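You operate a simulated robot arm through the tools that you are given. There is no shell and no other tool. Be economical: measure what you need, move in short steps, check, and stop when the job is done.

Carry out the task below with a simulated robot arm. There is one attempt and no reset: what you move stays moved.

Task
Switch the feed hose to the drum marked RED and fill the yellow-rimmed cup to 150 ml.
Fine: stop the pump before the hose comes off and again at the end; leave the cup under the filling tap; spill nothing. Set down upright: cup with the yellow rim.

The check looks at the end state, three seconds after you hand in, the way a careful person would. Anything else that was tipped, shoved, dropped, spilled or broken makes it a failure.

Robot
A 7-joint arm with a two-finger parallel gripper on a trunk, on a base that drives. Base frame: it is fixed to the floor where the robot stands at the start and does not move with it; the origin is under the middle of the robot, x ahead of it, y to its left, z up. Units: cm, rad, N and s.
With the tool pointing down near the work surface it reaches from about 26 to 76 cm from the robot's upright axis, wherever it stands. Its first joint turns from -2.897 to 2.897 rad. Places, roughly: bar handle of the pot [60, -170, 90]; bar handle of the tank [30, -860, 180]; bench under the filling tap [50, -40, 80]; black knob on the air board [70, -230, 120]; black knob on the grey box [70, -170, 110]; black knob on the tank [0, -850, 180]; black lever at the feed hose [-10, -830, 110]; black lever on the tank [-20, -850, 170]; blue drum [60, 40, 40]; blue lever marked doser [70, -220, 170]; blue lever marked press one and two [70, -230, 170]; blue lever marked press three and four [70, -250, 170]; blue lever marked tables [70, -260, 170]; blue lever marked tank [70, -200, 170]; red lever of the pump [60, 0, 130]; red lever on the air board [70, -270, 130]. Payload 3.91 kg.
The TCP is the grasp point between the finger pads, 3 cm short of the fingertips. In the tool frame z runs along the fingers and y along their closing line. Largest opening 11 cm; finger width 2, thickness 1; the body of the gripper, 4.8 by 11.2 cm, starts 5.5 cm behind the TCP.
Orientation is that of the tool frame in the base frame, as a unit quaternion [w, x, y, z]. With the fingers straight down and closing along the base's y, the tool's x points along the base's -x, its y along +y and its z along -z.

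Tools
- The arm moves only by the tool send_rows. Its argument "commands" is a list of rows, each a list of 7 numbers: the shift along the base's x, y, z in mm, then the turn, a rotation vector about the base's x, y, z in rad, then the finger opening in mm, from 0 to 110. In form: [[x, y, z, rx, ry, rz, grip], ...]. A call has 1 to 8 rows; each row is the pose to reach, as a shift and turn from the pose commanded when the call began. Each row takes 0.2 s and may step no farther than 5 cm and 0.15 rad from the row before; otherwise, or with a gripper value out of range, the whole call is refused. Where a pose cannot be reached the arm comes as near as it can. A force on the tool above 40 N (or 10 N above the force at the start of the call, whichever is more), or a blocked arm, ends the call early, and 0.2 s more pass. The fingers move at their own pace (about 15.3 cm/s each) and stop on an object; they squeeze with about 31 N. The grip force told is the motor's: it shows also when the fingers shut on nothing. Time passes only in rows, and 0.2 s behind the last, so rows that repeat a pose let the fingers close. It gives the time, the measured TCP pose, the force on the tool (base axes), the opening and the grip force at its end, in the units of the frame above (readings bear some noise), with the torque about the TCP (base axes, N m) and any sound that the robot's microphone picked up.
- Cameras (640 x 400 px; columns grow to the right, rows downward): "scene" is now at [1.21, 14.8, 160.9]; the picture's right is [-0.04, -1.00, 0.00], its down [-0.56, 0.02, -0.82] and it looks along [0.82, -0.03, -0.57] (base axes); focal length 228 px, centre (320, 200). "wrist" rides on the gripper at [7.7, 0.7, -11.4] in the tool frame; the picture's right is [-0.09, 1.00, 0.00], its down [-0.80, -0.07, -0.59] and it looks along [-0.59, -0.05, 0.80] (tool axes); focal length 270 px, centre (320, 200). There is no depth. A picture from a camera that has moved, and an enlarged one, comes with that camera's place and axes in the base frame and with its lens.
- camera(camera): a new picture of that camera. No time passes.
- slide_trunk(by): slides the trunk up (or, below 0, down) by that many cm; the arm and the scene camera ride with it, the base frame stays. It gives what a move gives, with no picture.
- roll_base(legs): drives the robot by 1 to 6 legs, each [ahead, turn to the left] in cm and rad, along the robot's own axes; the way and the turn of a leg run together, so that a leg with both is an arc; at most 150 cm and 3.142 rad a leg. The arm and the cameras ride along, it lands a little off, and it stops where it bumps. It gives what a move gives.
- aim_head(pan, tilt): turns the head with the scene camera to pan (to the left, within 2.705 rad either way) and tilt (down, from -0.506 to 1.204), counted from straight ahead of the robot. It gives what a move gives.
- enlarge(camera, box): a new picture of the part [left, top, right, bottom] of that camera's present view, enlarged. No time passes.
- close_job(): hands the job in; it is judged then, once.

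Work in short steps. Places have to be worked out from the pictures, the camera data and where the tool is seen: move nearer, look again, correct. Check each grasp and each placing, and mend what went wrong. You have 120 turns and 90 pictures in all, those below and enlarged ones among them. Open the gripper and draw the arm clear of the work before you hand the job in, unless the task says otherwise; then end with one line.

The tools are called after "Emit:" as name(argument=value, ...) on one line, values as JSON. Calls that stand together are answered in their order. send_rows: Moves the arm, as the interface text tells. Its arguments: {"type":"object","properties":{"commands":{"type":"array","items":{"type":"array","items":{"type":"number"}}}},"required":["commands"]} The other tools are called the same way: slide_trunk (by) slides the trunk up or down; roll_base (legs) drives the base; aim_head (pan, tilt) turns the head that bears the scene camera; camera (camera) takes a picture; enlarge (camera, box) takes an enlarged picture of a part of a camera's view; close_job () hands the job in.

At the start:

```text
time_s: 0.0
tool_pos: [41.16, -4.37, 142.89]
tcp_rot: [0.001, 0.0, 1.0, 0.0]
ft_force: [-0.8, -0.7, 0.7]
moment: [0.0, -0.01, 0.02]
opening: 11.0
finger_force: 0.0
trunk travel left (down, up): [-57.5, 3.5]
robot x, y, heading: [-0.02, 0.11, 0.002]
head pan, tilt: [-0.038, 0.6]
```

scene: 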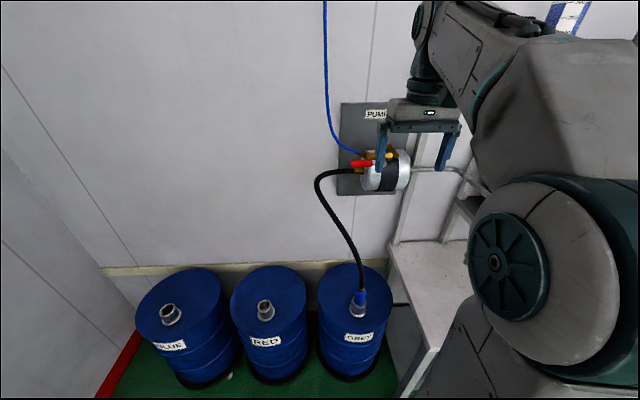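
wrist: 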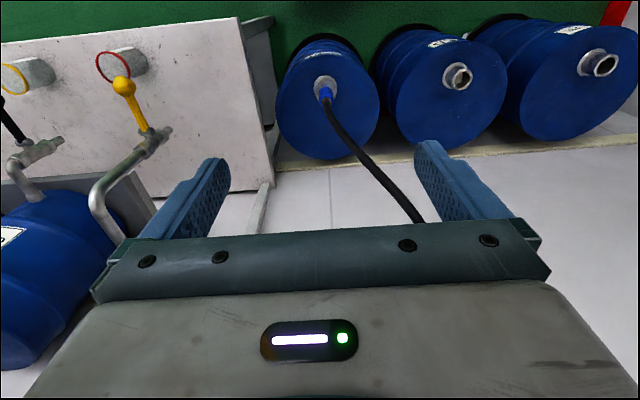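

The scene shows three drums (BLUE, RED, GREY), with the hose in GREY, and the pump on the wall. I'll look closely at the pump and at the bench through the wrist camera.

Emit:
enlarge(camera="scene", box=[300, 90, 440, 340])

Emit:
enlarge(camera="wrist", box=[0, 20, 280, 260])

Emit:
aim_head(pan=-0.7, tilt=0.6)

Emit:
camera(camera="scene")

```text
1.60 times, centred on (370, 215) of scene
camera zoom: at [1.21, 14.8, 160.9], right [-0.04, -1.0, 0.0], down [-0.56, 0.02, -0.82], along [0.82, -0.03, -0.57], focal length 364 px, centre (240, 176)
```

zoom: 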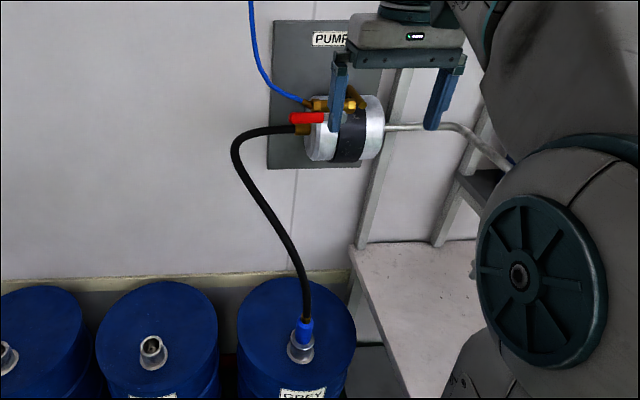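

```text
1.67 times, centred on (140, 140) of wrist
camera zoom: at [33.42, -3.82, 154.53], right [0.09, 1.0, 0.0], down [0.8, -0.07, 0.59], along [0.59, -0.05, -0.8], focal length 450 px, centre (620, 300)
```

zoom: 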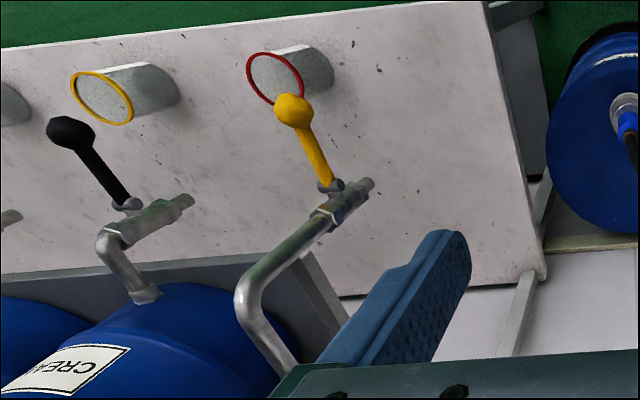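

```text
time_s: 1.0
tool_pos: [41.29, -4.46, 143.07]
tcp_rot: [0.0, 0.0, 1.0, 0.001]
ft_force: [-0.6, 0.6, -0.3]
moment: [0.0, 0.01, 0.05]
opening: 11.02
finger_force: 0.1
trunk travel left (down, up): [-57.5, 3.5]
robot x, y, heading: [-0.15, -0.19, -0.001]
head pan, tilt: [-0.7, 0.6]
```

```text
85 pictures are left
camera scene: at [-0.85, 9.45, 160.9], right [-0.64, -0.77, 0.0], down [-0.43, 0.36, -0.83], along [0.63, -0.53, -0.56], focal length 228 px, centre (320, 200)
```

scene: 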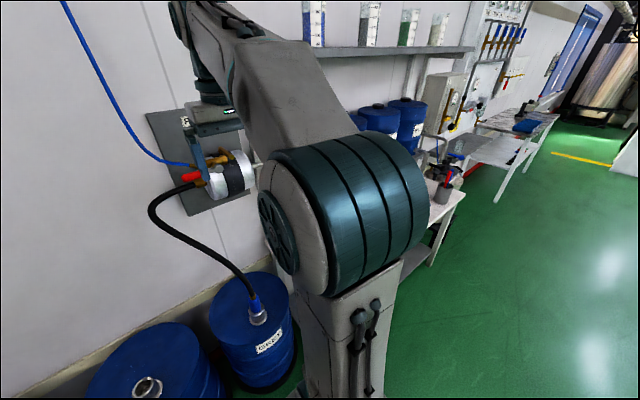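

Much of the bench is behind the arm. I'll look behind the robot before moving back for a better view.

Emit:
aim_head(pan=-2.6, tilt=0.5)

Emit:
camera(camera="scene")

Emit:
aim_head(pan=2.4, tilt=0.5)

Emit:
camera(camera="scene")

```text
time_s: 2.9
tool_pos: [41.02, -4.54, 142.96]
tcp_rot: [0.0, 0.0, 1.0, 0.0]
ft_force: [-0.1, 0.3, 0.0]
moment: [-0.01, 0.0, 0.01]
opening: 11.0
finger_force: 0.1
trunk travel left (down, up): [-57.5, 3.5]
robot x, y, heading: [0.09, 0.26, -0.005]
head pan, tilt: [-2.601, 0.499]
```

```text
84 pictures are left
camera scene: at [-15.41, 10.45, 161.81], right [-0.52, 0.86, 0.0], down [0.41, 0.25, -0.88], along [-0.75, -0.45, -0.48], focal length 228 px, centre (320, 200)
```

scene: 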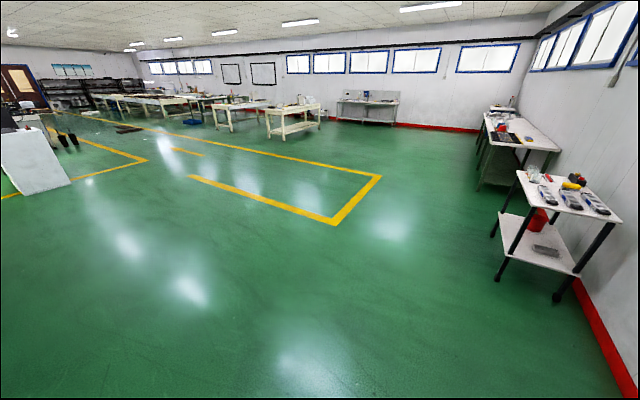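

```text
time_s: 6.8
tool_pos: [41.21, -4.46, 143.05]
tcp_rot: [0.0, -0.001, 1.0, 0.001]
ft_force: [0.2, 0.3, -1.2]
moment: [-0.03, 0.01, -0.04]
opening: 11.01
finger_force: 0.0
trunk travel left (down, up): [-57.5, 3.5]
robot x, y, heading: [-0.23, -0.06, -0.003]
head pan, tilt: [2.4, 0.499]
```

```text
83 pictures are left
camera scene: at [-14.32, 21.29, 161.81], right [0.68, 0.74, 0.0], down [0.35, -0.32, -0.88], along [-0.65, 0.59, -0.48], focal length 228 px, centre (320, 200)
```

scene: 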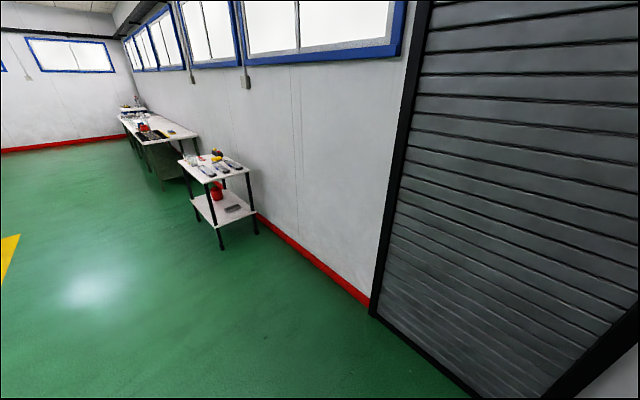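

Free floor behind. I'll back up about 60 cm and look at the bench with the head to the right.

Emit:
roll_base(legs=[[-60, 0]])

Emit:
aim_head(pan=-0.15, tilt=0.45)

Emit:
camera(camera="scene")

Emit:
aim_head(pan=-0.8, tilt=0.45)

Emit:
camera(camera="scene")

Emit:
camera(camera="wrist")

```text
time_s: 10.2
tool_pos: [-18.35, -4.4, 142.9]
tcp_rot: [0.0, 0.001, 1.0, 0.001]
ft_force: [-0.4, -0.7, -0.2]
moment: [-0.01, -0.04, -0.01]
opening: 10.99
finger_force: 0.0
trunk travel left (down, up): [-57.5, 3.5]
robot x, y, heading: [-59.48, -0.1, -0.001]
head pan, tilt: [2.4, 0.499]
```

```text
time_s: 12.5
tool_pos: [-18.39, -4.46, 143.01]
tcp_rot: [0.0, 0.001, 1.0, 0.001]
ft_force: [-0.2, 0.3, 0.5]
moment: [0.01, 0.01, 0.03]
opening: 11.01
finger_force: 0.1
trunk travel left (down, up): [-57.5, 3.5]
robot x, y, heading: [-59.59, -0.01, -0.006]
head pan, tilt: [-0.15, 0.45]
```

```text
82 pictures are left
camera scene: at [-58.07, 13.81, 162.26], right [-0.15, -0.99, 0.0], down [-0.43, 0.07, -0.9], along [0.89, -0.14, -0.44], focal length 228 px, centre (320, 200)
```

scene: 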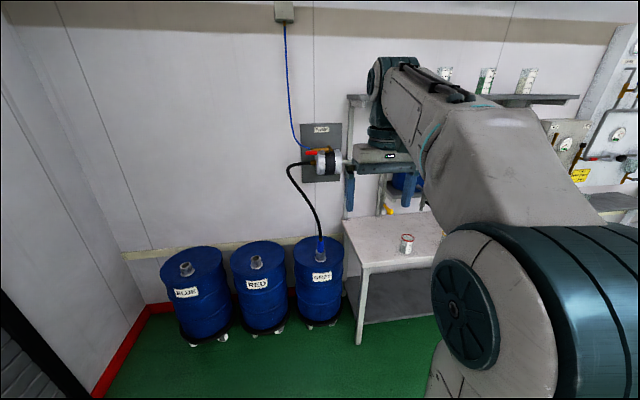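

```text
time_s: 13.5
tool_pos: [-18.32, -4.45, 143.01]
tcp_rot: [0.0, 0.001, 1.0, 0.0]
ft_force: [-0.2, -0.5, 0.3]
moment: [0.0, 0.04, -0.02]
opening: 11.0
finger_force: 0.0
trunk travel left (down, up): [-57.5, 3.5]
robot x, y, heading: [-59.37, 0.19, -0.001]
head pan, tilt: [-0.799, 0.45]
```

```text
81 pictures are left
camera scene: at [-60.75, 8.6, 162.26], right [-0.72, -0.7, 0.0], down [-0.3, 0.31, -0.9], along [0.63, -0.65, -0.44], focal length 228 px, centre (320, 200)
```

scene: 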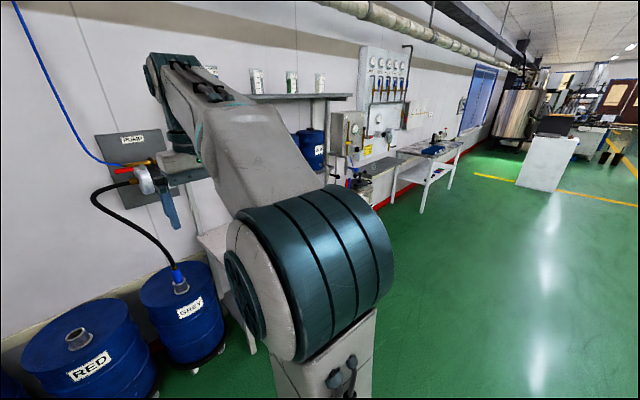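

```text
80 pictures are left
camera wrist: at [-26.14, -3.83, 154.53], right [0.09, 1.0, 0.0], down [0.8, -0.07, 0.59], along [0.59, -0.05, -0.8], focal length 270 px, centre (320, 200)
```

wrist: 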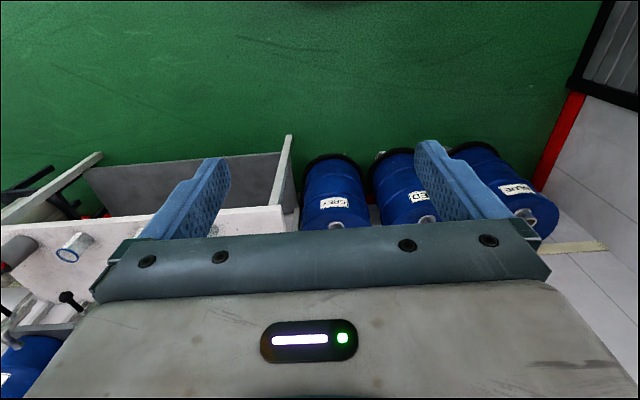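

I'll move sideways to y≈-60 to face the bench squarely.

Emit:
roll_base(legs=[[0, -1.5708], [75, 0], [0, 1.5708]])

Emit:
aim_head(pan=0.25, tilt=0.4)

Emit:
camera(camera="scene")

```text
time_s: 25.2
tool_pos: [-17.54, -78.72, 142.93]
tcp_rot: [0.0, -0.005, 1.0, 0.002]
ft_force: [-0.2, -0.9, 1.2]
moment: [-0.03, 0.04, -0.02]
opening: 10.98
finger_force: 0.0
trunk travel left (down, up): [-57.5, 3.5]
robot x, y, heading: [-58.46, -74.36, 0.006]
head pan, tilt: [-0.799, 0.45]
```

```text
time_s: 26.5
tool_pos: [-17.4, -78.74, 143.0]
tcp_rot: [-0.001, -0.004, 1.0, 0.0]
ft_force: [0.0, 0.1, 0.2]
moment: [0.03, 0.03, 0.01]
opening: 10.99
finger_force: 0.1
trunk travel left (down, up): [-57.5, 3.5]
robot x, y, heading: [-58.28, -74.82, 0.007]
head pan, tilt: [0.25, 0.4]
```

```text
79 pictures are left
camera scene: at [-57.46, -57.21, 162.72], right [0.26, -0.97, 0.0], down [-0.38, -0.1, -0.92], along [0.89, 0.24, -0.39], focal length 228 px, centre (320, 200)
```

scene: 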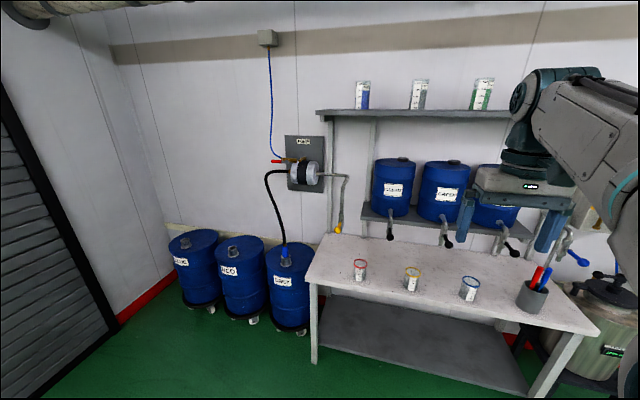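

Emit:
enlarge(camera="scene", box=[240, 120, 370, 245])

Emit:
enlarge(camera="scene", box=[320, 180, 580, 320])

Emit:
enlarge(camera="scene", box=[330, 60, 520, 180])

```text
3.20 times, centred on (305, 182) of scene
camera zoom: at [-57.46, -57.21, 162.72], right [0.26, -0.97, 0.0], down [-0.38, -0.1, -0.92], along [0.89, 0.24, -0.39], focal length 728 px, centre (368, 256)
```

zoom: 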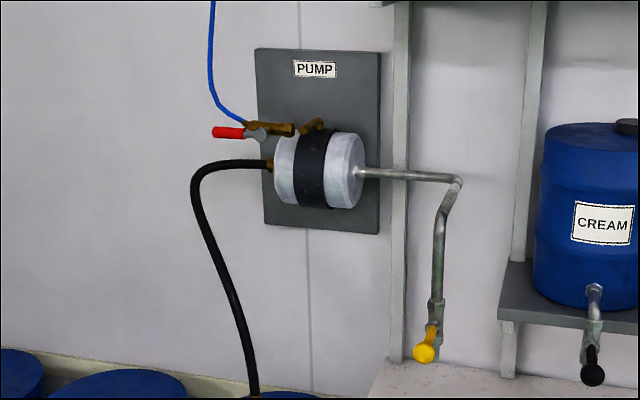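

```text
2.46 times, centred on (450, 250) of scene
camera zoom: at [-57.46, -57.21, 162.72], right [0.26, -0.97, 0.0], down [-0.38, -0.1, -0.92], along [0.89, 0.24, -0.39], focal length 560 px, centre (0, 77)
```

zoom: 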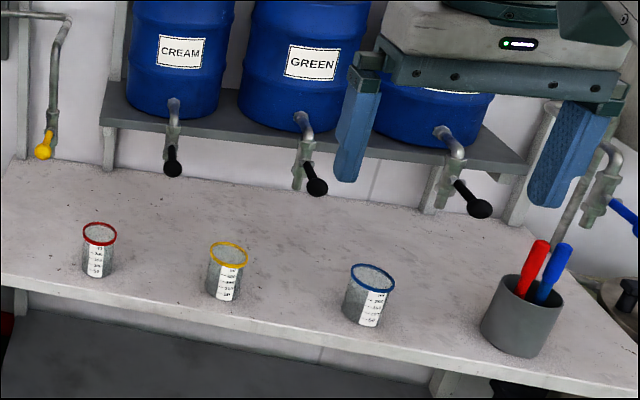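

```text
3.33 times, centred on (425, 120) of scene
camera zoom: at [-57.46, -57.21, 162.72], right [0.26, -0.97, 0.0], down [-0.38, -0.1, -0.92], along [0.89, 0.24, -0.39], focal length 758 px, centre (-30, 467)
```

zoom: 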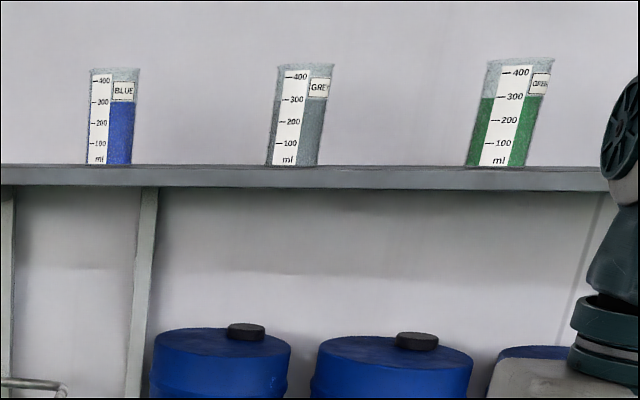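

The layout is clear now. The pump is fed from air by the red lever at about (60.7, 0.5, 132), and the yellow tap hangs at the end of the pump pipe. The hose plug in GREY is near (54.6, -3.7, 76) and the RED neck is near (60, 37). I'll drive back to about (0, 5).

Emit:
roll_base(legs=[[0, 1.5708], [82, 0], [0, -1.5708], [55, 0]])

Emit:
aim_head(pan=-0.2, tilt=0.45)

Emit:
camera(camera="scene")

Emit:
camera(camera="wrist")

```text
time_s: 41.3
tool_pos: [37.85, 1.51, 143.05]
tcp_rot: [0.0, 0.008, 1.0, 0.0]
ft_force: [0.1, -1.0, -0.4]
moment: [0.0, 0.0, -0.01]
opening: 11.0
finger_force: 0.0
trunk travel left (down, up): [-57.5, 3.5]
robot x, y, heading: [-3.56, 6.71, -0.015]
head pan, tilt: [0.25, 0.4]
```

```text
time_s: 42.2
tool_pos: [37.76, 1.58, 142.97]
tcp_rot: [0.0, 0.007, 1.0, 0.0]
ft_force: [0.7, -0.9, -0.1]
moment: [0.0, -0.01, 0.01]
opening: 11.02
finger_force: 0.1
trunk travel left (down, up): [-57.5, 3.5]
robot x, y, heading: [-3.15, 6.53, -0.018]
head pan, tilt: [-0.201, 0.45]
```

```text
75 pictures are left
camera scene: at [-1.75, 19.93, 162.26], right [-0.21, -0.98, 0.0], down [-0.43, 0.09, -0.9], along [0.88, -0.19, -0.44], focal length 228 px, centre (320, 200)
```

scene: 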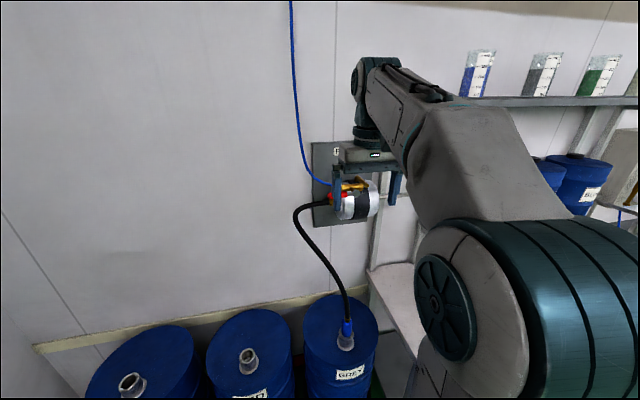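

```text
74 pictures are left
camera wrist: at [30.03, 2.31, 154.53], right [0.1, 0.99, 0.0], down [0.8, -0.08, 0.59], along [0.59, -0.06, -0.8], focal length 270 px, centre (320, 200)
```

wrist: 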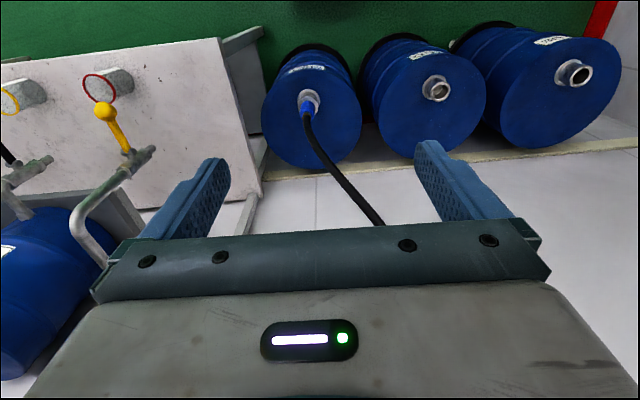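

The gripper hides the lever. I'll shift the tool to the left by 20 cm to see the lever area clearly.

Emit:
send_rows(commands=[[0, 40, 0, 0, 0, 0, 110], [0, 80, 0, 0, 0, 0, 110], [0, 120, 0, 0, 0, 0, 110], [0, 160, 0, 0, 0, 0, 110], [0, 200, 0, 0, 0, 0, 110], [0, 240, 0, 0, 0, 0, 110]])

Emit:
enlarge(camera="scene", box=[290, 130, 410, 240])

Emit:
enlarge(camera="scene", box=[190, 270, 390, 399])

```text
time_s: 43.6
tool_pos: [37.72, 25.64, 142.89]
tcp_rot: [0.001, 0.008, 1.0, 0.0]
ft_force: [0.9, 0.0, -0.2]
moment: [-0.02, 0.02, -0.01]
opening: 10.99
finger_force: 0.1
trunk travel left (down, up): [-57.5, 3.5]
robot x, y, heading: [-3.27, 6.57, -0.014]
head pan, tilt: [-0.201, 0.45]
```

```text
3.64 times, centred on (350, 185) of scene
camera zoom: at [-1.7, 20.04, 162.24], right [-0.21, -0.98, 0.0], down [-0.43, 0.09, -0.9], along [0.88, -0.19, -0.44], focal length 827 px, centre (211, 254)
```

zoom: 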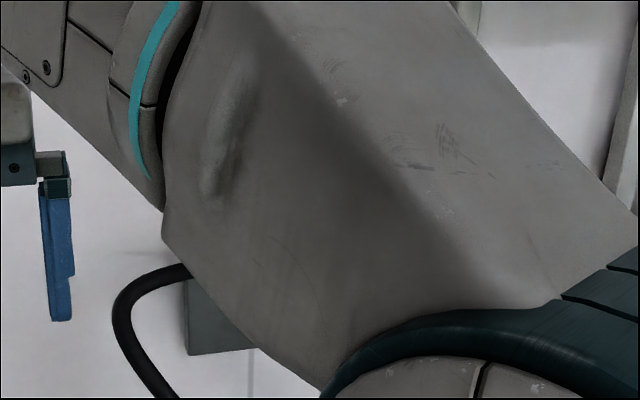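

```text
3.10 times, centred on (290, 334) of scene
camera zoom: at [-1.7, 20.04, 162.24], right [-0.21, -0.98, 0.0], down [-0.43, 0.09, -0.9], along [0.88, -0.19, -0.44], focal length 705 px, centre (413, -217)
```

zoom: 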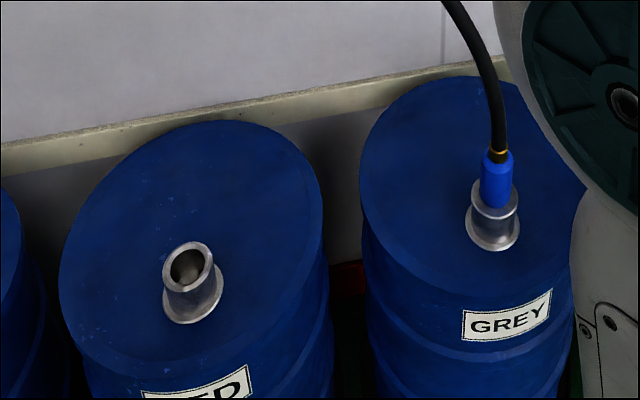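

The arm still hides the pump. RED neck top works out near (54, 35, 72), and the plug middle near (54.3, -3.5, 76). I'll bring the tool back in line with the pump, pulled back and pitched up, so the wrist camera looks at it.

Emit:
send_rows(commands=[[-20, -40, 10, 0, -0.1, 0, 110], [-40, -80, 20, 0, -0.2, 0, 110], [-60, -120, 30, 0, -0.3, 0, 110], [-70, -160, 30, 0, -0.4, 0, 110], [-70, -200, 30, 0, -0.5, 0, 110], [-70, -230, 30, 0, -0.6, 0, 110]])

Emit:
camera(camera="wrist")

```text
time_s: 45.0
tool_pos: [30.64, 2.35, 145.82]
tcp_rot: [0.297, 0.007, 0.955, 0.003]
ft_force: [0.2, -0.7, -0.9]
moment: [0.01, 0.0, 0.01]
opening: 10.99
finger_force: 0.1
trunk travel left (down, up): [-57.5, 3.5]
robot x, y, heading: [-3.4, 7.0, -0.017]
head pan, tilt: [-0.201, 0.45]
```

```text
71 pictures are left
camera wrist: at [17.81, 3.12, 151.09], right [0.08, 0.99, 0.06], down [0.32, -0.08, 0.94], along [0.94, -0.06, -0.33], focal length 270 px, centre (320, 200)
```

wrist: 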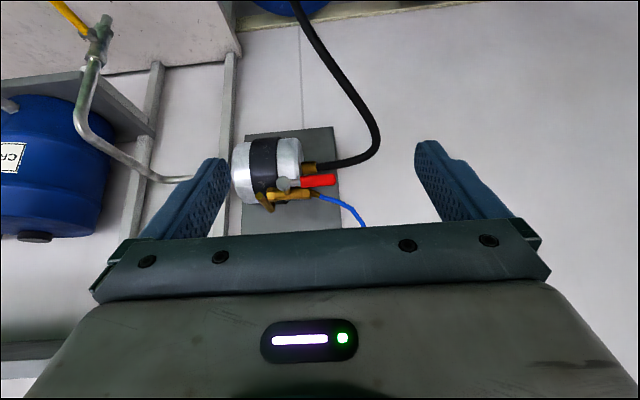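

The wrist picture shows it upside down. I'll enlarge the lever.

Emit:
enlarge(camera="wrist", box=[220, 120, 370, 235])

```text
3.48 times, centred on (295, 178) of wrist
camera zoom: at [17.81, 3.12, 151.09], right [0.08, 0.99, 0.06], down [0.32, -0.08, 0.94], along [0.94, -0.06, -0.33], focal length 940 px, centre (407, 278)
```

zoom: 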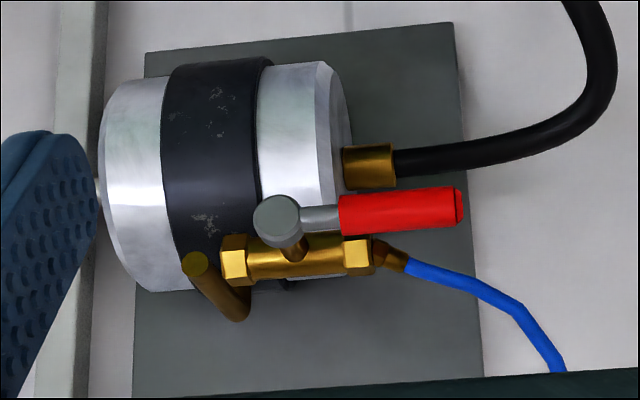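

The red lever is in line with the brass air valve, so the pump is running. Its hub is near (60.7, -5.9, 132.4), the handle extends to y≈3, and it turns about an axis along x. I'll close the fingers, point them forward and bring them just below the handle's level, in front of it.

Emit:
send_rows(commands=[[18, -2, -22, 0, -0.121, 0, 0], [36, -4, -44, 0, -0.242, 0, 0], [54, -6, -66, 0, -0.363, 0, 0], [72, -8, -88, 0, -0.484, 0, 0], [90, -9, -110, 0, -0.605, 0, 0], [108, -10, -135, 0, -0.727, 0, 0], [126, -12, -160, 0, -0.848, 0, 0], [144, -13, -183, 0, -0.97, 0, 0]])

Emit:
camera(camera="wrist")

Emit:
camera(camera="scene")

```text
time_s: 46.8
tool_pos: [46.39, 1.04, 128.41]
tcp_rot: [0.706, 0.004, 0.708, 0.007]
ft_force: [0.1, -0.6, 0.3]
moment: [-0.01, 0.01, 0.0]
opening: 0.0
finger_force: 30.8
out of reach, approached as far as the arm can: row 8
trunk travel left (down, up): [-57.5, 3.5]
robot x, y, heading: [-3.32, 7.03, -0.015]
head pan, tilt: [-0.201, 0.45]
```

```text
69 pictures are left
camera wrist: at [34.82, 1.79, 120.79], right [0.0, 0.99, 0.1], down [-0.59, -0.08, 0.8], along [0.81, -0.06, 0.59], focal length 270 px, centre (320, 200)
```

wrist: 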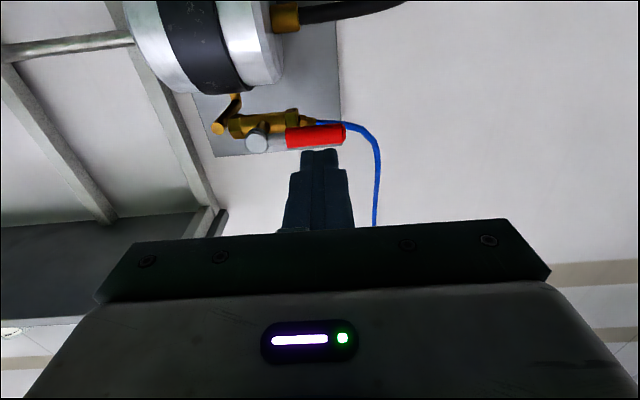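

```text
68 pictures are left
camera scene: at [-1.53, 20.01, 162.25], right [-0.21, -0.98, 0.0], down [-0.43, 0.09, -0.9], along [0.88, -0.19, -0.44], focal length 228 px, centre (320, 200)
```

scene: 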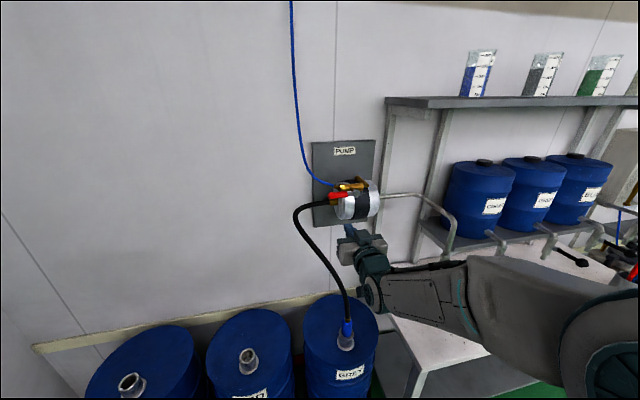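

The fist is at z≈128.4 just below the handle (z≈131.5), with the tip at x≈49. I'll advance with the arm about 12.5 cm.

Emit:
send_rows(commands=[[30, 0, 0, 0, 0, 0, 0], [60, 0, 0, 0, 0, 0, 0], [90, 0, 0, 0, 0, 0, 0], [120, 0, 0, 0, 0, 0, 0], [138, 0, 0, 0, 0, 0, 0]])

Emit:
enlarge(camera="scene", box=[300, 140, 420, 260])

```text
time_s: 48.0
tool_pos: [60.1, 0.97, 128.39]
tcp_rot: [0.707, 0.006, 0.707, 0.006]
ft_force: [-0.7, 0.1, -0.1]
moment: [-0.01, 0.01, -0.01]
opening: 0.01
finger_force: 31.0
trunk travel left (down, up): [-57.5, 3.5]
robot x, y, heading: [-3.46, 6.8, -0.013]
head pan, tilt: [-0.201, 0.45]
```

```text
3.33 times, centred on (360, 200) of scene
camera zoom: at [-1.71, 19.92, 162.26], right [-0.21, -0.98, 0.0], down [-0.43, 0.09, -0.9], along [0.88, -0.19, -0.44], focal length 758 px, centre (187, 200)
```

zoom: 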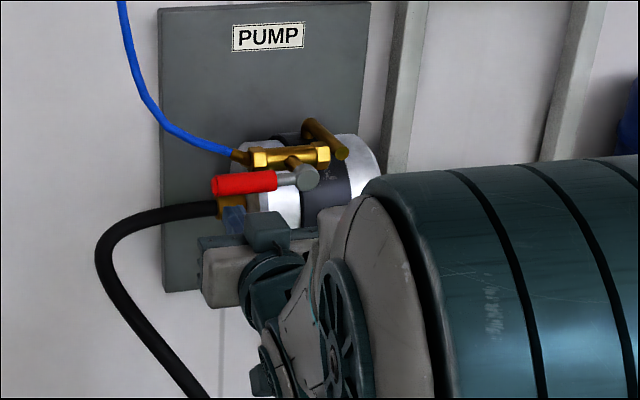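

The fist sits under the handle. I'll push up gently and see whether it turns this way.

Emit:
send_rows(commands=[[0, 0, 10, 0, 0, 0, 0], [0, 0, 18, 0, 0, 0, 0], [0, 0, 26, 0, 0, 0, 0], [0, 0, 34, 0, 0, 0, 0]])

Emit:
enlarge(camera="scene", box=[300, 140, 420, 260])

```text
time_s: 49.0
tool_pos: [60.02, 0.94, 131.8]
tcp_rot: [0.707, 0.006, 0.707, 0.005]
ft_force: [-1.4, 1.4, -3.2]
moment: [0.02, 0.06, 0.02]
opening: 0.02
finger_force: 31.1
trunk travel left (down, up): [-57.5, 3.5]
robot x, y, heading: [-3.49, 6.95, -0.015]
head pan, tilt: [-0.201, 0.45]
```

```text
3.33 times, centred on (360, 200) of scene
camera zoom: at [-1.75, 19.94, 162.25], right [-0.21, -0.98, 0.0], down [-0.43, 0.09, -0.9], along [0.88, -0.19, -0.44], focal length 758 px, centre (187, 200)
```

zoom: 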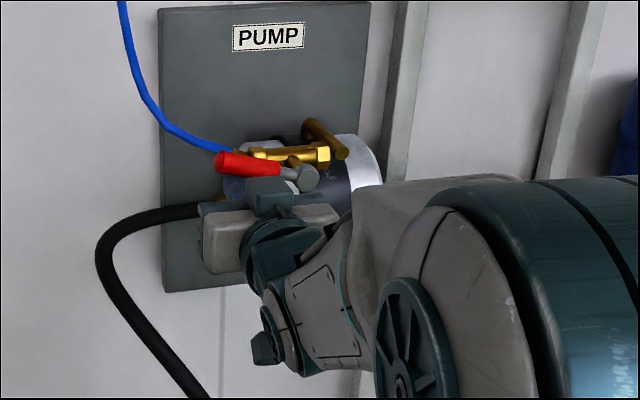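

It turns upward with little force. I'll continue the arc to vertical.

Emit:
send_rows(commands=[[0, -4, 14, 0, 0, 0, 0], [0, -10, 27, 0, 0, 0, 0], [0, -18, 39, 0, 0, 0, 0], [0, -27, 49, 0, 0, 0, 0], [0, -37, 56, 0, 0, 0, 0], [0, -46, 60, 0, 0, 0, 0], [0, -54, 60, 0, 0, 0, 0]])

Emit:
enlarge(camera="scene", box=[300, 140, 420, 260])

```text
time_s: 50.6
tool_pos: [59.97, -4.05, 137.9]
tcp_rot: [0.708, 0.003, 0.706, 0.008]
ft_force: [1.4, 6.3, 3.3]
moment: [-0.05, -0.05, 0.15]
opening: 0.0
finger_force: 30.8
trunk travel left (down, up): [-57.5, 3.5]
robot x, y, heading: [-2.97, 6.31, -0.011]
head pan, tilt: [-0.201, 0.45]
```

```text
3.33 times, centred on (360, 200) of scene
camera zoom: at [-1.75, 20.09, 162.26], right [-0.21, -0.98, 0.0], down [-0.43, 0.09, -0.9], along [0.88, -0.19, -0.44], focal length 758 px, centre (187, 200)
```

zoom: 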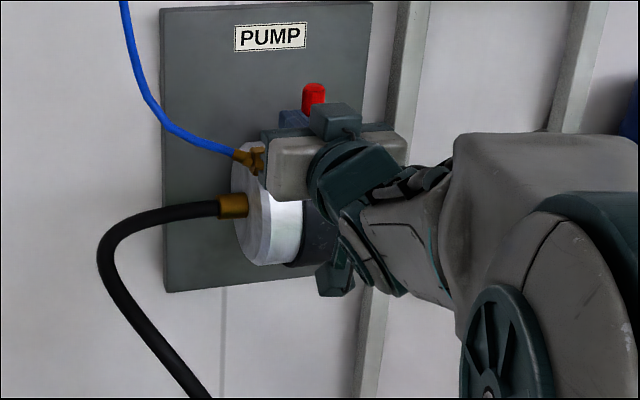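

The lever is vertical, at its stop: air off. I'll back off, retreat and pitch the tool back down.

Emit:
send_rows(commands=[[0, 15, 0, 0, 0, 0, 0], [-40, 20, 0, 0, 0, 0, 0], [-85, 20, 0, 0, 0, 0, 0], [-130, 20, 0, 0, 0, 0, 0], [-150, 20, 20, 0, 0.13, 0, 0], [-160, 20, 45, 0, 0.27, 0, 0], [-170, 20, 75, 0, 0.41, 0, 0], [-180, 20, 100, 0, 0.55, 0, 0]])

Emit:
send_rows(commands=[[0, 0, 0, 0, 0.145, 0, 40], [0, 0, 0, 0, 0.29, 0, 70], [0, 0, 0, 0, 0.435, 0, 70], [0, 0, 0, 0, 0.58, 0, 70], [0, 0, 0, 0, 0.725, 0, 70], [0, 0, 0, 0, 0.87, 0, 70], [0, 0, 0, 0, 1.02, 0, 70]])

Emit:
camera(camera="wrist")

Emit:
camera(camera="scene")

```text
time_s: 52.4
tool_pos: [42.06, -2.41, 147.6]
tcp_rot: [0.487, 0.006, 0.873, 0.005]
ft_force: [0.7, -0.9, -0.5]
moment: [-0.03, 0.0, -0.03]
opening: 0.01
finger_force: 30.7
trunk travel left (down, up): [-57.5, 3.5]
robot x, y, heading: [-3.48, 6.44, -0.016]
head pan, tilt: [-0.201, 0.45]
```

```text
time_s: 54.0
tool_pos: [42.31, -2.4, 147.56]
tcp_rot: [0.011, 0.006, 1.0, 0.0]
ft_force: [-1.4, -1.2, 0.1]
moment: [0.02, 0.01, 0.0]
opening: 6.99
finger_force: 0.0
out of reach, approached as far as the arm can: row 7
trunk travel left (down, up): [-57.5, 3.5]
robot x, y, heading: [-3.48, 6.77, -0.016]
head pan, tilt: [-0.201, 0.45]
```

```text
64 pictures are left
camera wrist: at [34.23, -1.74, 158.87], right [0.1, 0.99, 0.0], down [0.79, -0.08, 0.61], along [0.61, -0.06, -0.79], focal length 270 px, centre (320, 200)
```

wrist: 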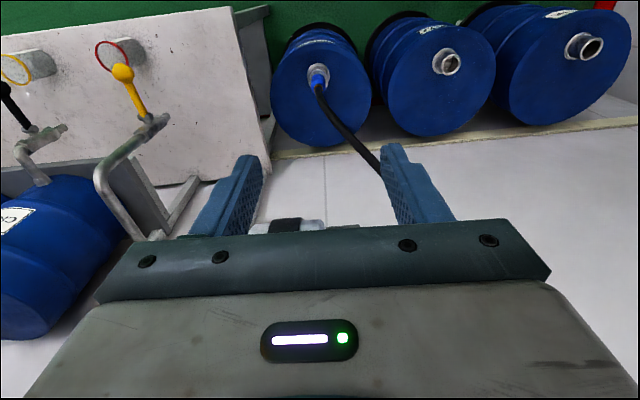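

```text
63 pictures are left
camera scene: at [-1.73, 19.79, 162.27], right [-0.21, -0.98, 0.0], down [-0.43, 0.09, -0.9], along [0.88, -0.19, -0.44], focal length 228 px, centre (320, 200)
```

scene: 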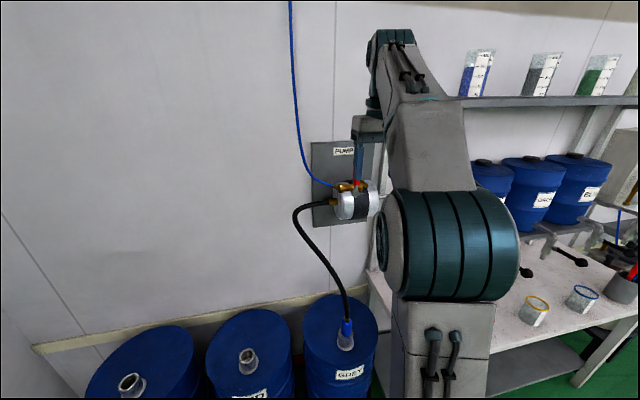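

Pump lever stands vertical. Now the hose: I'll lower the trunk 50 cm to reach the plug level.

Emit:
slide_trunk(by=-50)

Emit:
aim_head(pan=-0.1, tilt=0.4)

Emit:
camera(camera="scene")

Emit:
camera(camera="wrist")

```text
refused: -50 is not a number from -40 to 40
```

```text
time_s: 54.7
tool_pos: [42.31, -2.27, 147.52]
tcp_rot: [0.012, 0.006, 1.0, 0.0]
ft_force: [0.2, 0.5, -0.8]
moment: [0.05, 0.01, -0.01]
opening: 7.0
finger_force: 0.0
trunk travel left (down, up): [-57.5, 3.5]
robot x, y, heading: [-3.3, 6.68, -0.019]
head pan, tilt: [-0.099, 0.4]
```

```text
62 pictures are left
camera scene: at [-1.5, 20.83, 162.72], right [-0.11, -0.99, 0.0], down [-0.39, 0.04, -0.92], along [0.92, -0.11, -0.39], focal length 228 px, centre (320, 200)
```

scene: 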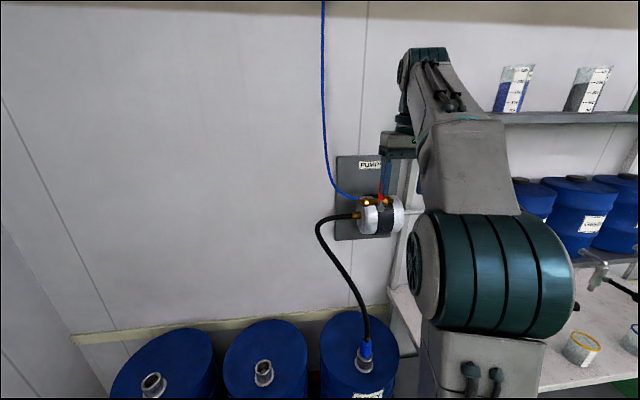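

```text
61 pictures are left
camera wrist: at [34.22, -1.59, 158.85], right [0.1, 0.99, 0.0], down [0.79, -0.08, 0.61], along [0.61, -0.06, -0.79], focal length 270 px, centre (320, 200)
```

wrist: 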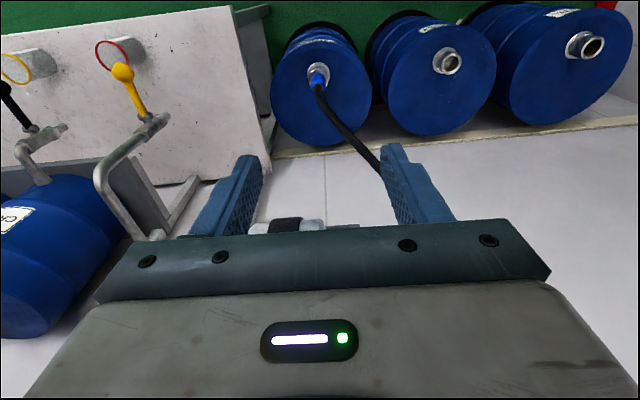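

The slide limit is 40; doing 40.

Emit:
slide_trunk(by=-40)

Emit:
camera(camera="scene")

Emit:
camera(camera="wrist")

```text
time_s: 58.5
tool_pos: [42.29, -2.42, 107.53]
tcp_rot: [0.012, 0.006, 1.0, 0.0]
ft_force: [0.2, -1.2, -0.3]
moment: [-0.01, -0.01, 0.01]
opening: 6.99
finger_force: 0.1
trunk travel left (down, up): [-17.5, 43.5]
robot x, y, heading: [-3.35, 6.63, -0.018]
head pan, tilt: [-0.099, 0.4]
```

```text
60 pictures are left
camera scene: at [-1.52, 20.83, 122.73], right [-0.11, -0.99, 0.0], down [-0.39, 0.04, -0.92], along [0.92, -0.11, -0.39], focal length 228 px, centre (320, 200)
```

scene: 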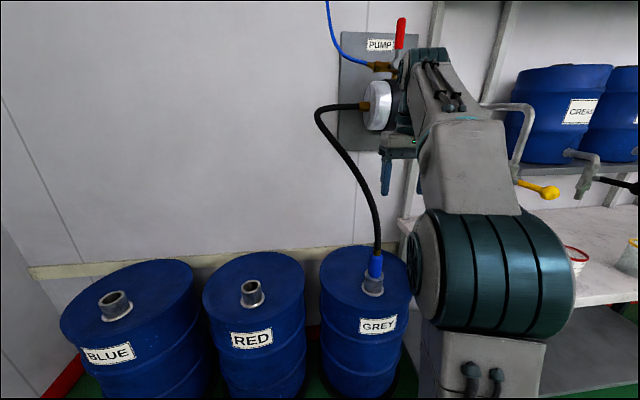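

```text
59 pictures are left
camera wrist: at [34.2, -1.6, 118.86], right [0.1, 0.99, 0.0], down [0.79, -0.08, 0.61], along [0.61, -0.06, -0.79], focal length 270 px, centre (320, 200)
```

wrist: 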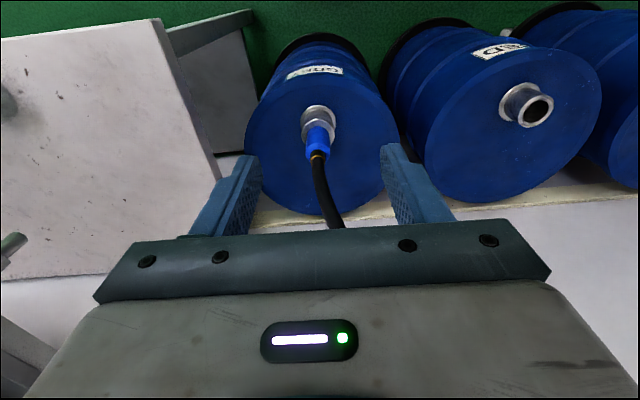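

Triangulated: plug middle (55, -3.9, 75.2), RED neck top (54.6, 34.7, 71.4). I'll lower the trunk 12 more and pitch the tool so it approaches the plug from the front, leaving the hose free above.

Emit:
slide_trunk(by=-12)

Emit:
send_rows(commands=[[-10, -2, -10, 0, -0.143, 0, 70], [-10, -4, -25, 0, -0.286, 0, 70], [-10, -6, -40, 0, -0.43, 0, 70], [-10, -8, -60, 0, -0.573, 0, 70], [-10, -10, -80, 0, -0.716, 0, 70], [-5, -12, -100, 0, -0.86, 0, 70], [0, -15, -120, 0, -1.0, 0, 70]])

Emit:
camera(camera="wrist")

Emit:
camera(camera="scene")

```text
time_s: 60.0
tool_pos: [42.22, -2.38, 95.5]
tcp_rot: [0.013, 0.007, 1.0, 0.0]
ft_force: [0.0, -0.1, -0.6]
moment: [0.0, 0.01, 0.0]
opening: 7.0
finger_force: 0.1
trunk travel left (down, up): [-5.5, 55.5]
robot x, y, heading: [-2.95, 6.72, -0.017]
head pan, tilt: [-0.099, 0.4]
```

```text
time_s: 61.8
tool_pos: [43.91, -3.34, 81.0]
tcp_rot: [0.461, 0.0, 0.887, -0.001]
ft_force: [1.1, -0.5, -0.9]
moment: [-0.02, 0.0, -0.01]
opening: 7.02
finger_force: 0.1
trunk travel left (down, up): [-5.5, 55.5]
robot x, y, heading: [-2.96, 6.72, -0.019]
head pan, tilt: [-0.099, 0.4]
stopped in row 7: the arm was blocked; the commanded pose is now the measured one
```

```text
58 pictures are left
camera wrist: at [30.06, -2.65, 81.35], right [0.05, 1.0, 0.07], down [-0.03, -0.07, 1.0], along [1.0, -0.05, 0.02], focal length 270 px, centre (320, 200)
```

wrist: 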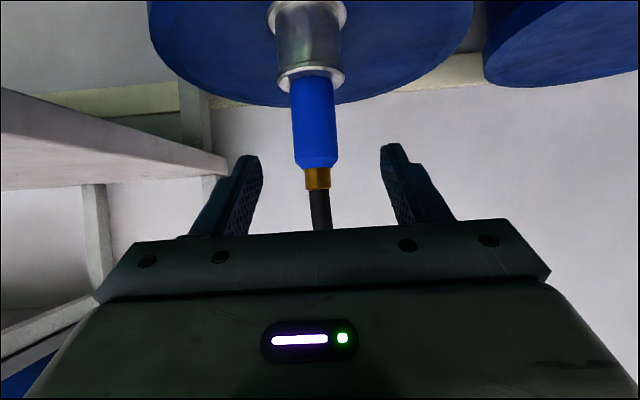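

```text
57 pictures are left
camera scene: at [-1.02, 21.01, 110.74], right [-0.11, -0.99, 0.0], down [-0.39, 0.04, -0.92], along [0.91, -0.11, -0.39], focal length 228 px, centre (320, 200)
```

scene: 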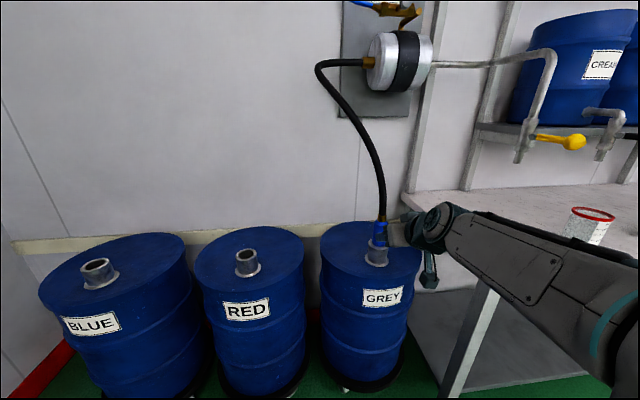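

The arm reported a block on the last row, possibly the forearm near the bench. I'll look to the right at the arm.

Emit:
aim_head(pan=-0.7, tilt=0.6)

Emit:
camera(camera="scene")

```text
time_s: 62.8
tool_pos: [43.88, -3.38, 80.98]
tcp_rot: [0.461, 0.001, 0.887, -0.001]
ft_force: [-0.1, -0.6, 0.0]
moment: [0.01, 0.0, 0.0]
opening: 6.99
finger_force: 0.2
trunk travel left (down, up): [-5.5, 55.5]
robot x, y, heading: [-3.11, 6.96, -0.017]
head pan, tilt: [-0.7, 0.6]
```

```text
56 pictures are left
camera scene: at [-3.49, 16.25, 108.92], right [-0.65, -0.76, 0.0], down [-0.43, 0.37, -0.82], along [0.62, -0.54, -0.57], focal length 228 px, centre (320, 200)
```

scene: 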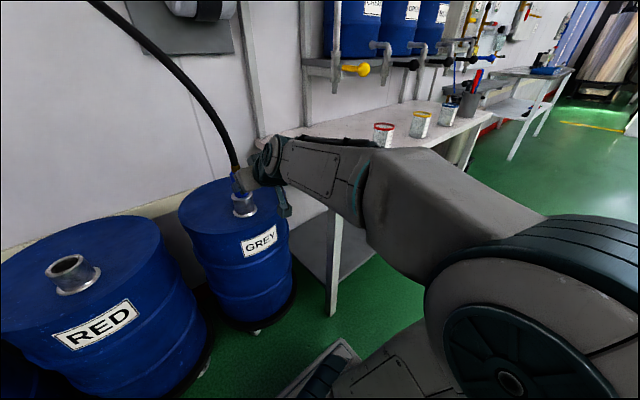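

The elbow hangs right in front of the bench edge. I'll raise the trunk so that the elbow is higher, then lower the tool again with the arm.

Emit:
slide_trunk(by=22)

Emit:
send_rows(commands=[[0, 0, -30, 0, 0, 0, 70], [0, 0, -60, 0, 0, 0, 70], [0, 0, -90, 0, 0, 0, 70], [0, -3, -120, 0, 0, 0, 70], [0, -5, -150, 0, 0, 0, 70], [0, -6, -180, 0, 0, 0, 70], [0, -6, -200, 0, 0, 0, 70]])

Emit:
camera(camera="scene")

Emit:
camera(camera="wrist")

```text
time_s: 65.1
tool_pos: [43.35, -3.66, 103.27]
tcp_rot: [0.465, 0.002, 0.885, 0.001]
ft_force: [-0.8, 0.6, 0.5]
moment: [0.01, -0.02, 0.01]
opening: 7.01
finger_force: 0.1
trunk travel left (down, up): [-27.5, 33.5]
robot x, y, heading: [-3.32, 6.8, -0.019]
head pan, tilt: [-0.7, 0.6]
```

```text
time_s: 66.7
tool_pos: [43.44, -4.12, 83.3]
tcp_rot: [0.465, 0.002, 0.885, 0.0]
ft_force: [0.5, 0.7, -0.4]
moment: [0.02, 0.0, 0.01]
opening: 7.02
finger_force: 0.1
trunk travel left (down, up): [-27.5, 33.5]
robot x, y, heading: [-3.04, 6.83, -0.02]
head pan, tilt: [-0.7, 0.6]
```

```text
55 pictures are left
camera scene: at [-4.05, 16.09, 130.9], right [-0.66, -0.76, 0.0], down [-0.43, 0.37, -0.83], along [0.62, -0.54, -0.56], focal length 228 px, centre (320, 200)
```

scene: 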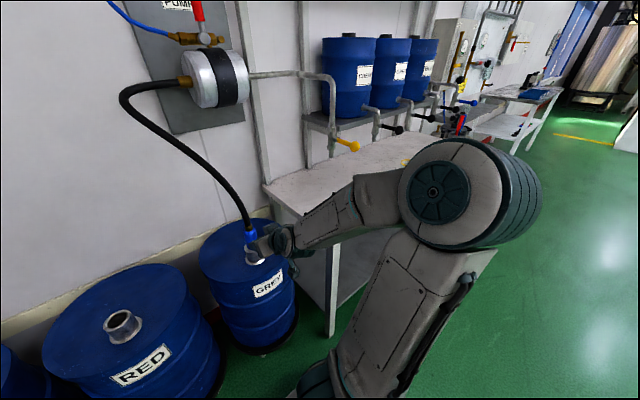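

```text
54 pictures are left
camera wrist: at [29.59, -3.47, 83.55], right [0.05, 1.0, 0.07], down [-0.04, -0.07, 1.0], along [1.0, -0.05, 0.03], focal length 270 px, centre (320, 200)
```

wrist: 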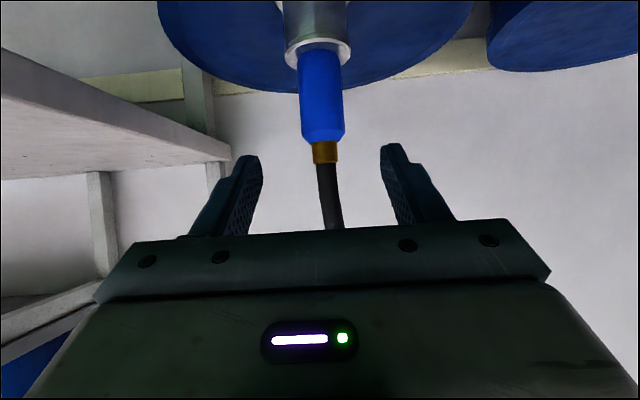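

Clear now. The plug's blue body spans z≈70.7–78.7 at (55, -4), so I'll approach along the tool axis to (55, -4, 75.5), then close.

Emit:
send_rows(commands=[[29, 1, -19, 0, 0, 0, 70], [58, 1, -39, 0, 0, 0, 70], [87, 1, -58, 0, 0, 0, 70], [116, 1, -78, 0, 0, 0, 70], [116, 1, -78, 0, 0, 0, 70]])

Emit:
camera(camera="wrist")

Emit:
enlarge(camera="scene", box=[190, 200, 330, 300])

```text
time_s: 67.9
tool_pos: [55.12, -3.98, 75.4]
tcp_rot: [0.465, 0.002, 0.885, 0.0]
ft_force: [0.4, 0.5, -0.6]
moment: [0.0, -0.03, 0.0]
opening: 7.01
finger_force: 0.1
trunk travel left (down, up): [-27.5, 33.5]
robot x, y, heading: [-3.63, 6.42, -0.015]
head pan, tilt: [-0.7, 0.6]
```

```text
53 pictures are left
camera wrist: at [41.25, -3.23, 75.64], right [0.05, 1.0, 0.07], down [-0.04, -0.07, 1.0], along [1.0, -0.05, 0.03], focal length 270 px, centre (320, 200)
```

wrist: 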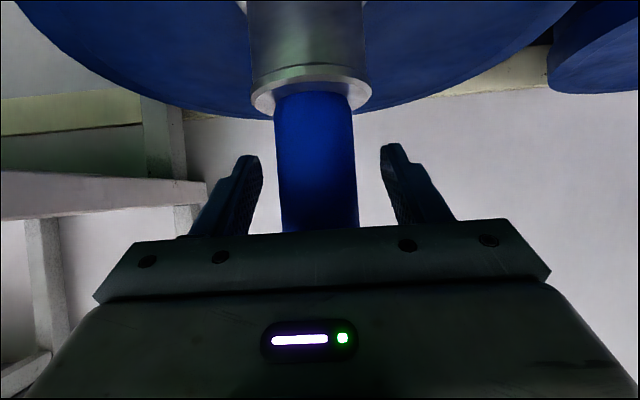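

```text
4.00 times, centred on (260, 250) of scene
camera zoom: at [-4.02, 16.08, 130.9], right [-0.66, -0.76, 0.0], down [-0.43, 0.37, -0.82], along [0.62, -0.54, -0.57], focal length 910 px, centre (560, 0)
```

zoom: 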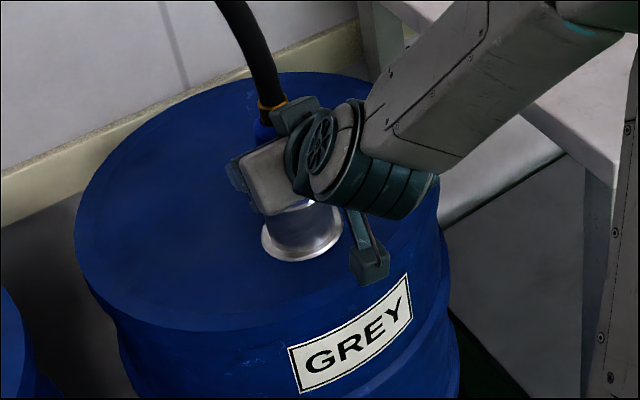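

The plug is centred between the fingers. Closing the grip.

Emit:
send_rows(commands=[[0, 0, 0, 0, 0, 0, 30], [0, 0, 0, 0, 0, 0, 0], [0, 0, 0, 0, 0, 0, 0]])

Emit:
send_rows(commands=[[0, 0, 10, 0, 0, 0, 0], [0, 0, 20, 0, 0, 0, 0], [0, 0, 30, 0, 0, 0, 0]])

Emit:
camera(camera="wrist")

```text
time_s: 68.7
tool_pos: [55.19, -3.92, 75.35]
tcp_rot: [0.465, 0.001, 0.885, 0.0]
ft_force: [0.0, -0.4, 1.0]
moment: [0.0, -0.01, -0.02]
opening: 4.14
finger_force: 30.8
trunk travel left (down, up): [-27.5, 33.5]
robot x, y, heading: [-3.41, 6.95, -0.016]
head pan, tilt: [-0.7, 0.6]
```

```text
time_s: 69.5
tool_pos: [55.08, -3.99, 78.46]
tcp_rot: [0.466, 0.001, 0.885, 0.001]
ft_force: [-0.7, -0.2, -2.1]
moment: [0.02, 0.02, -0.04]
opening: 4.12
finger_force: 30.7
trunk travel left (down, up): [-27.5, 33.5]
robot x, y, heading: [-3.29, 6.56, -0.015]
head pan, tilt: [-0.7, 0.6]
```

```text
51 pictures are left
camera wrist: at [41.2, -3.28, 78.71], right [0.05, 1.0, 0.07], down [-0.04, -0.07, 1.0], along [1.0, -0.05, 0.03], focal length 270 px, centre (320, 200)
```

wrist: 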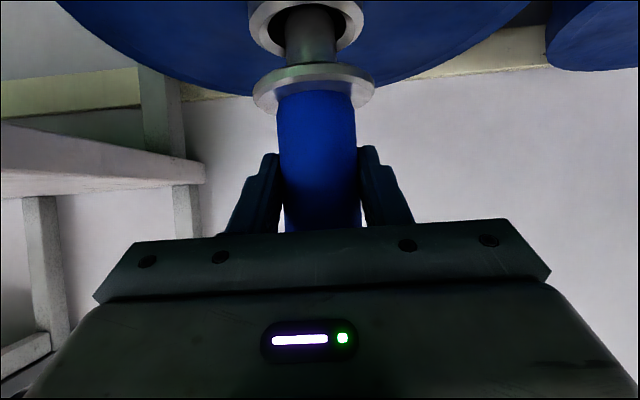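

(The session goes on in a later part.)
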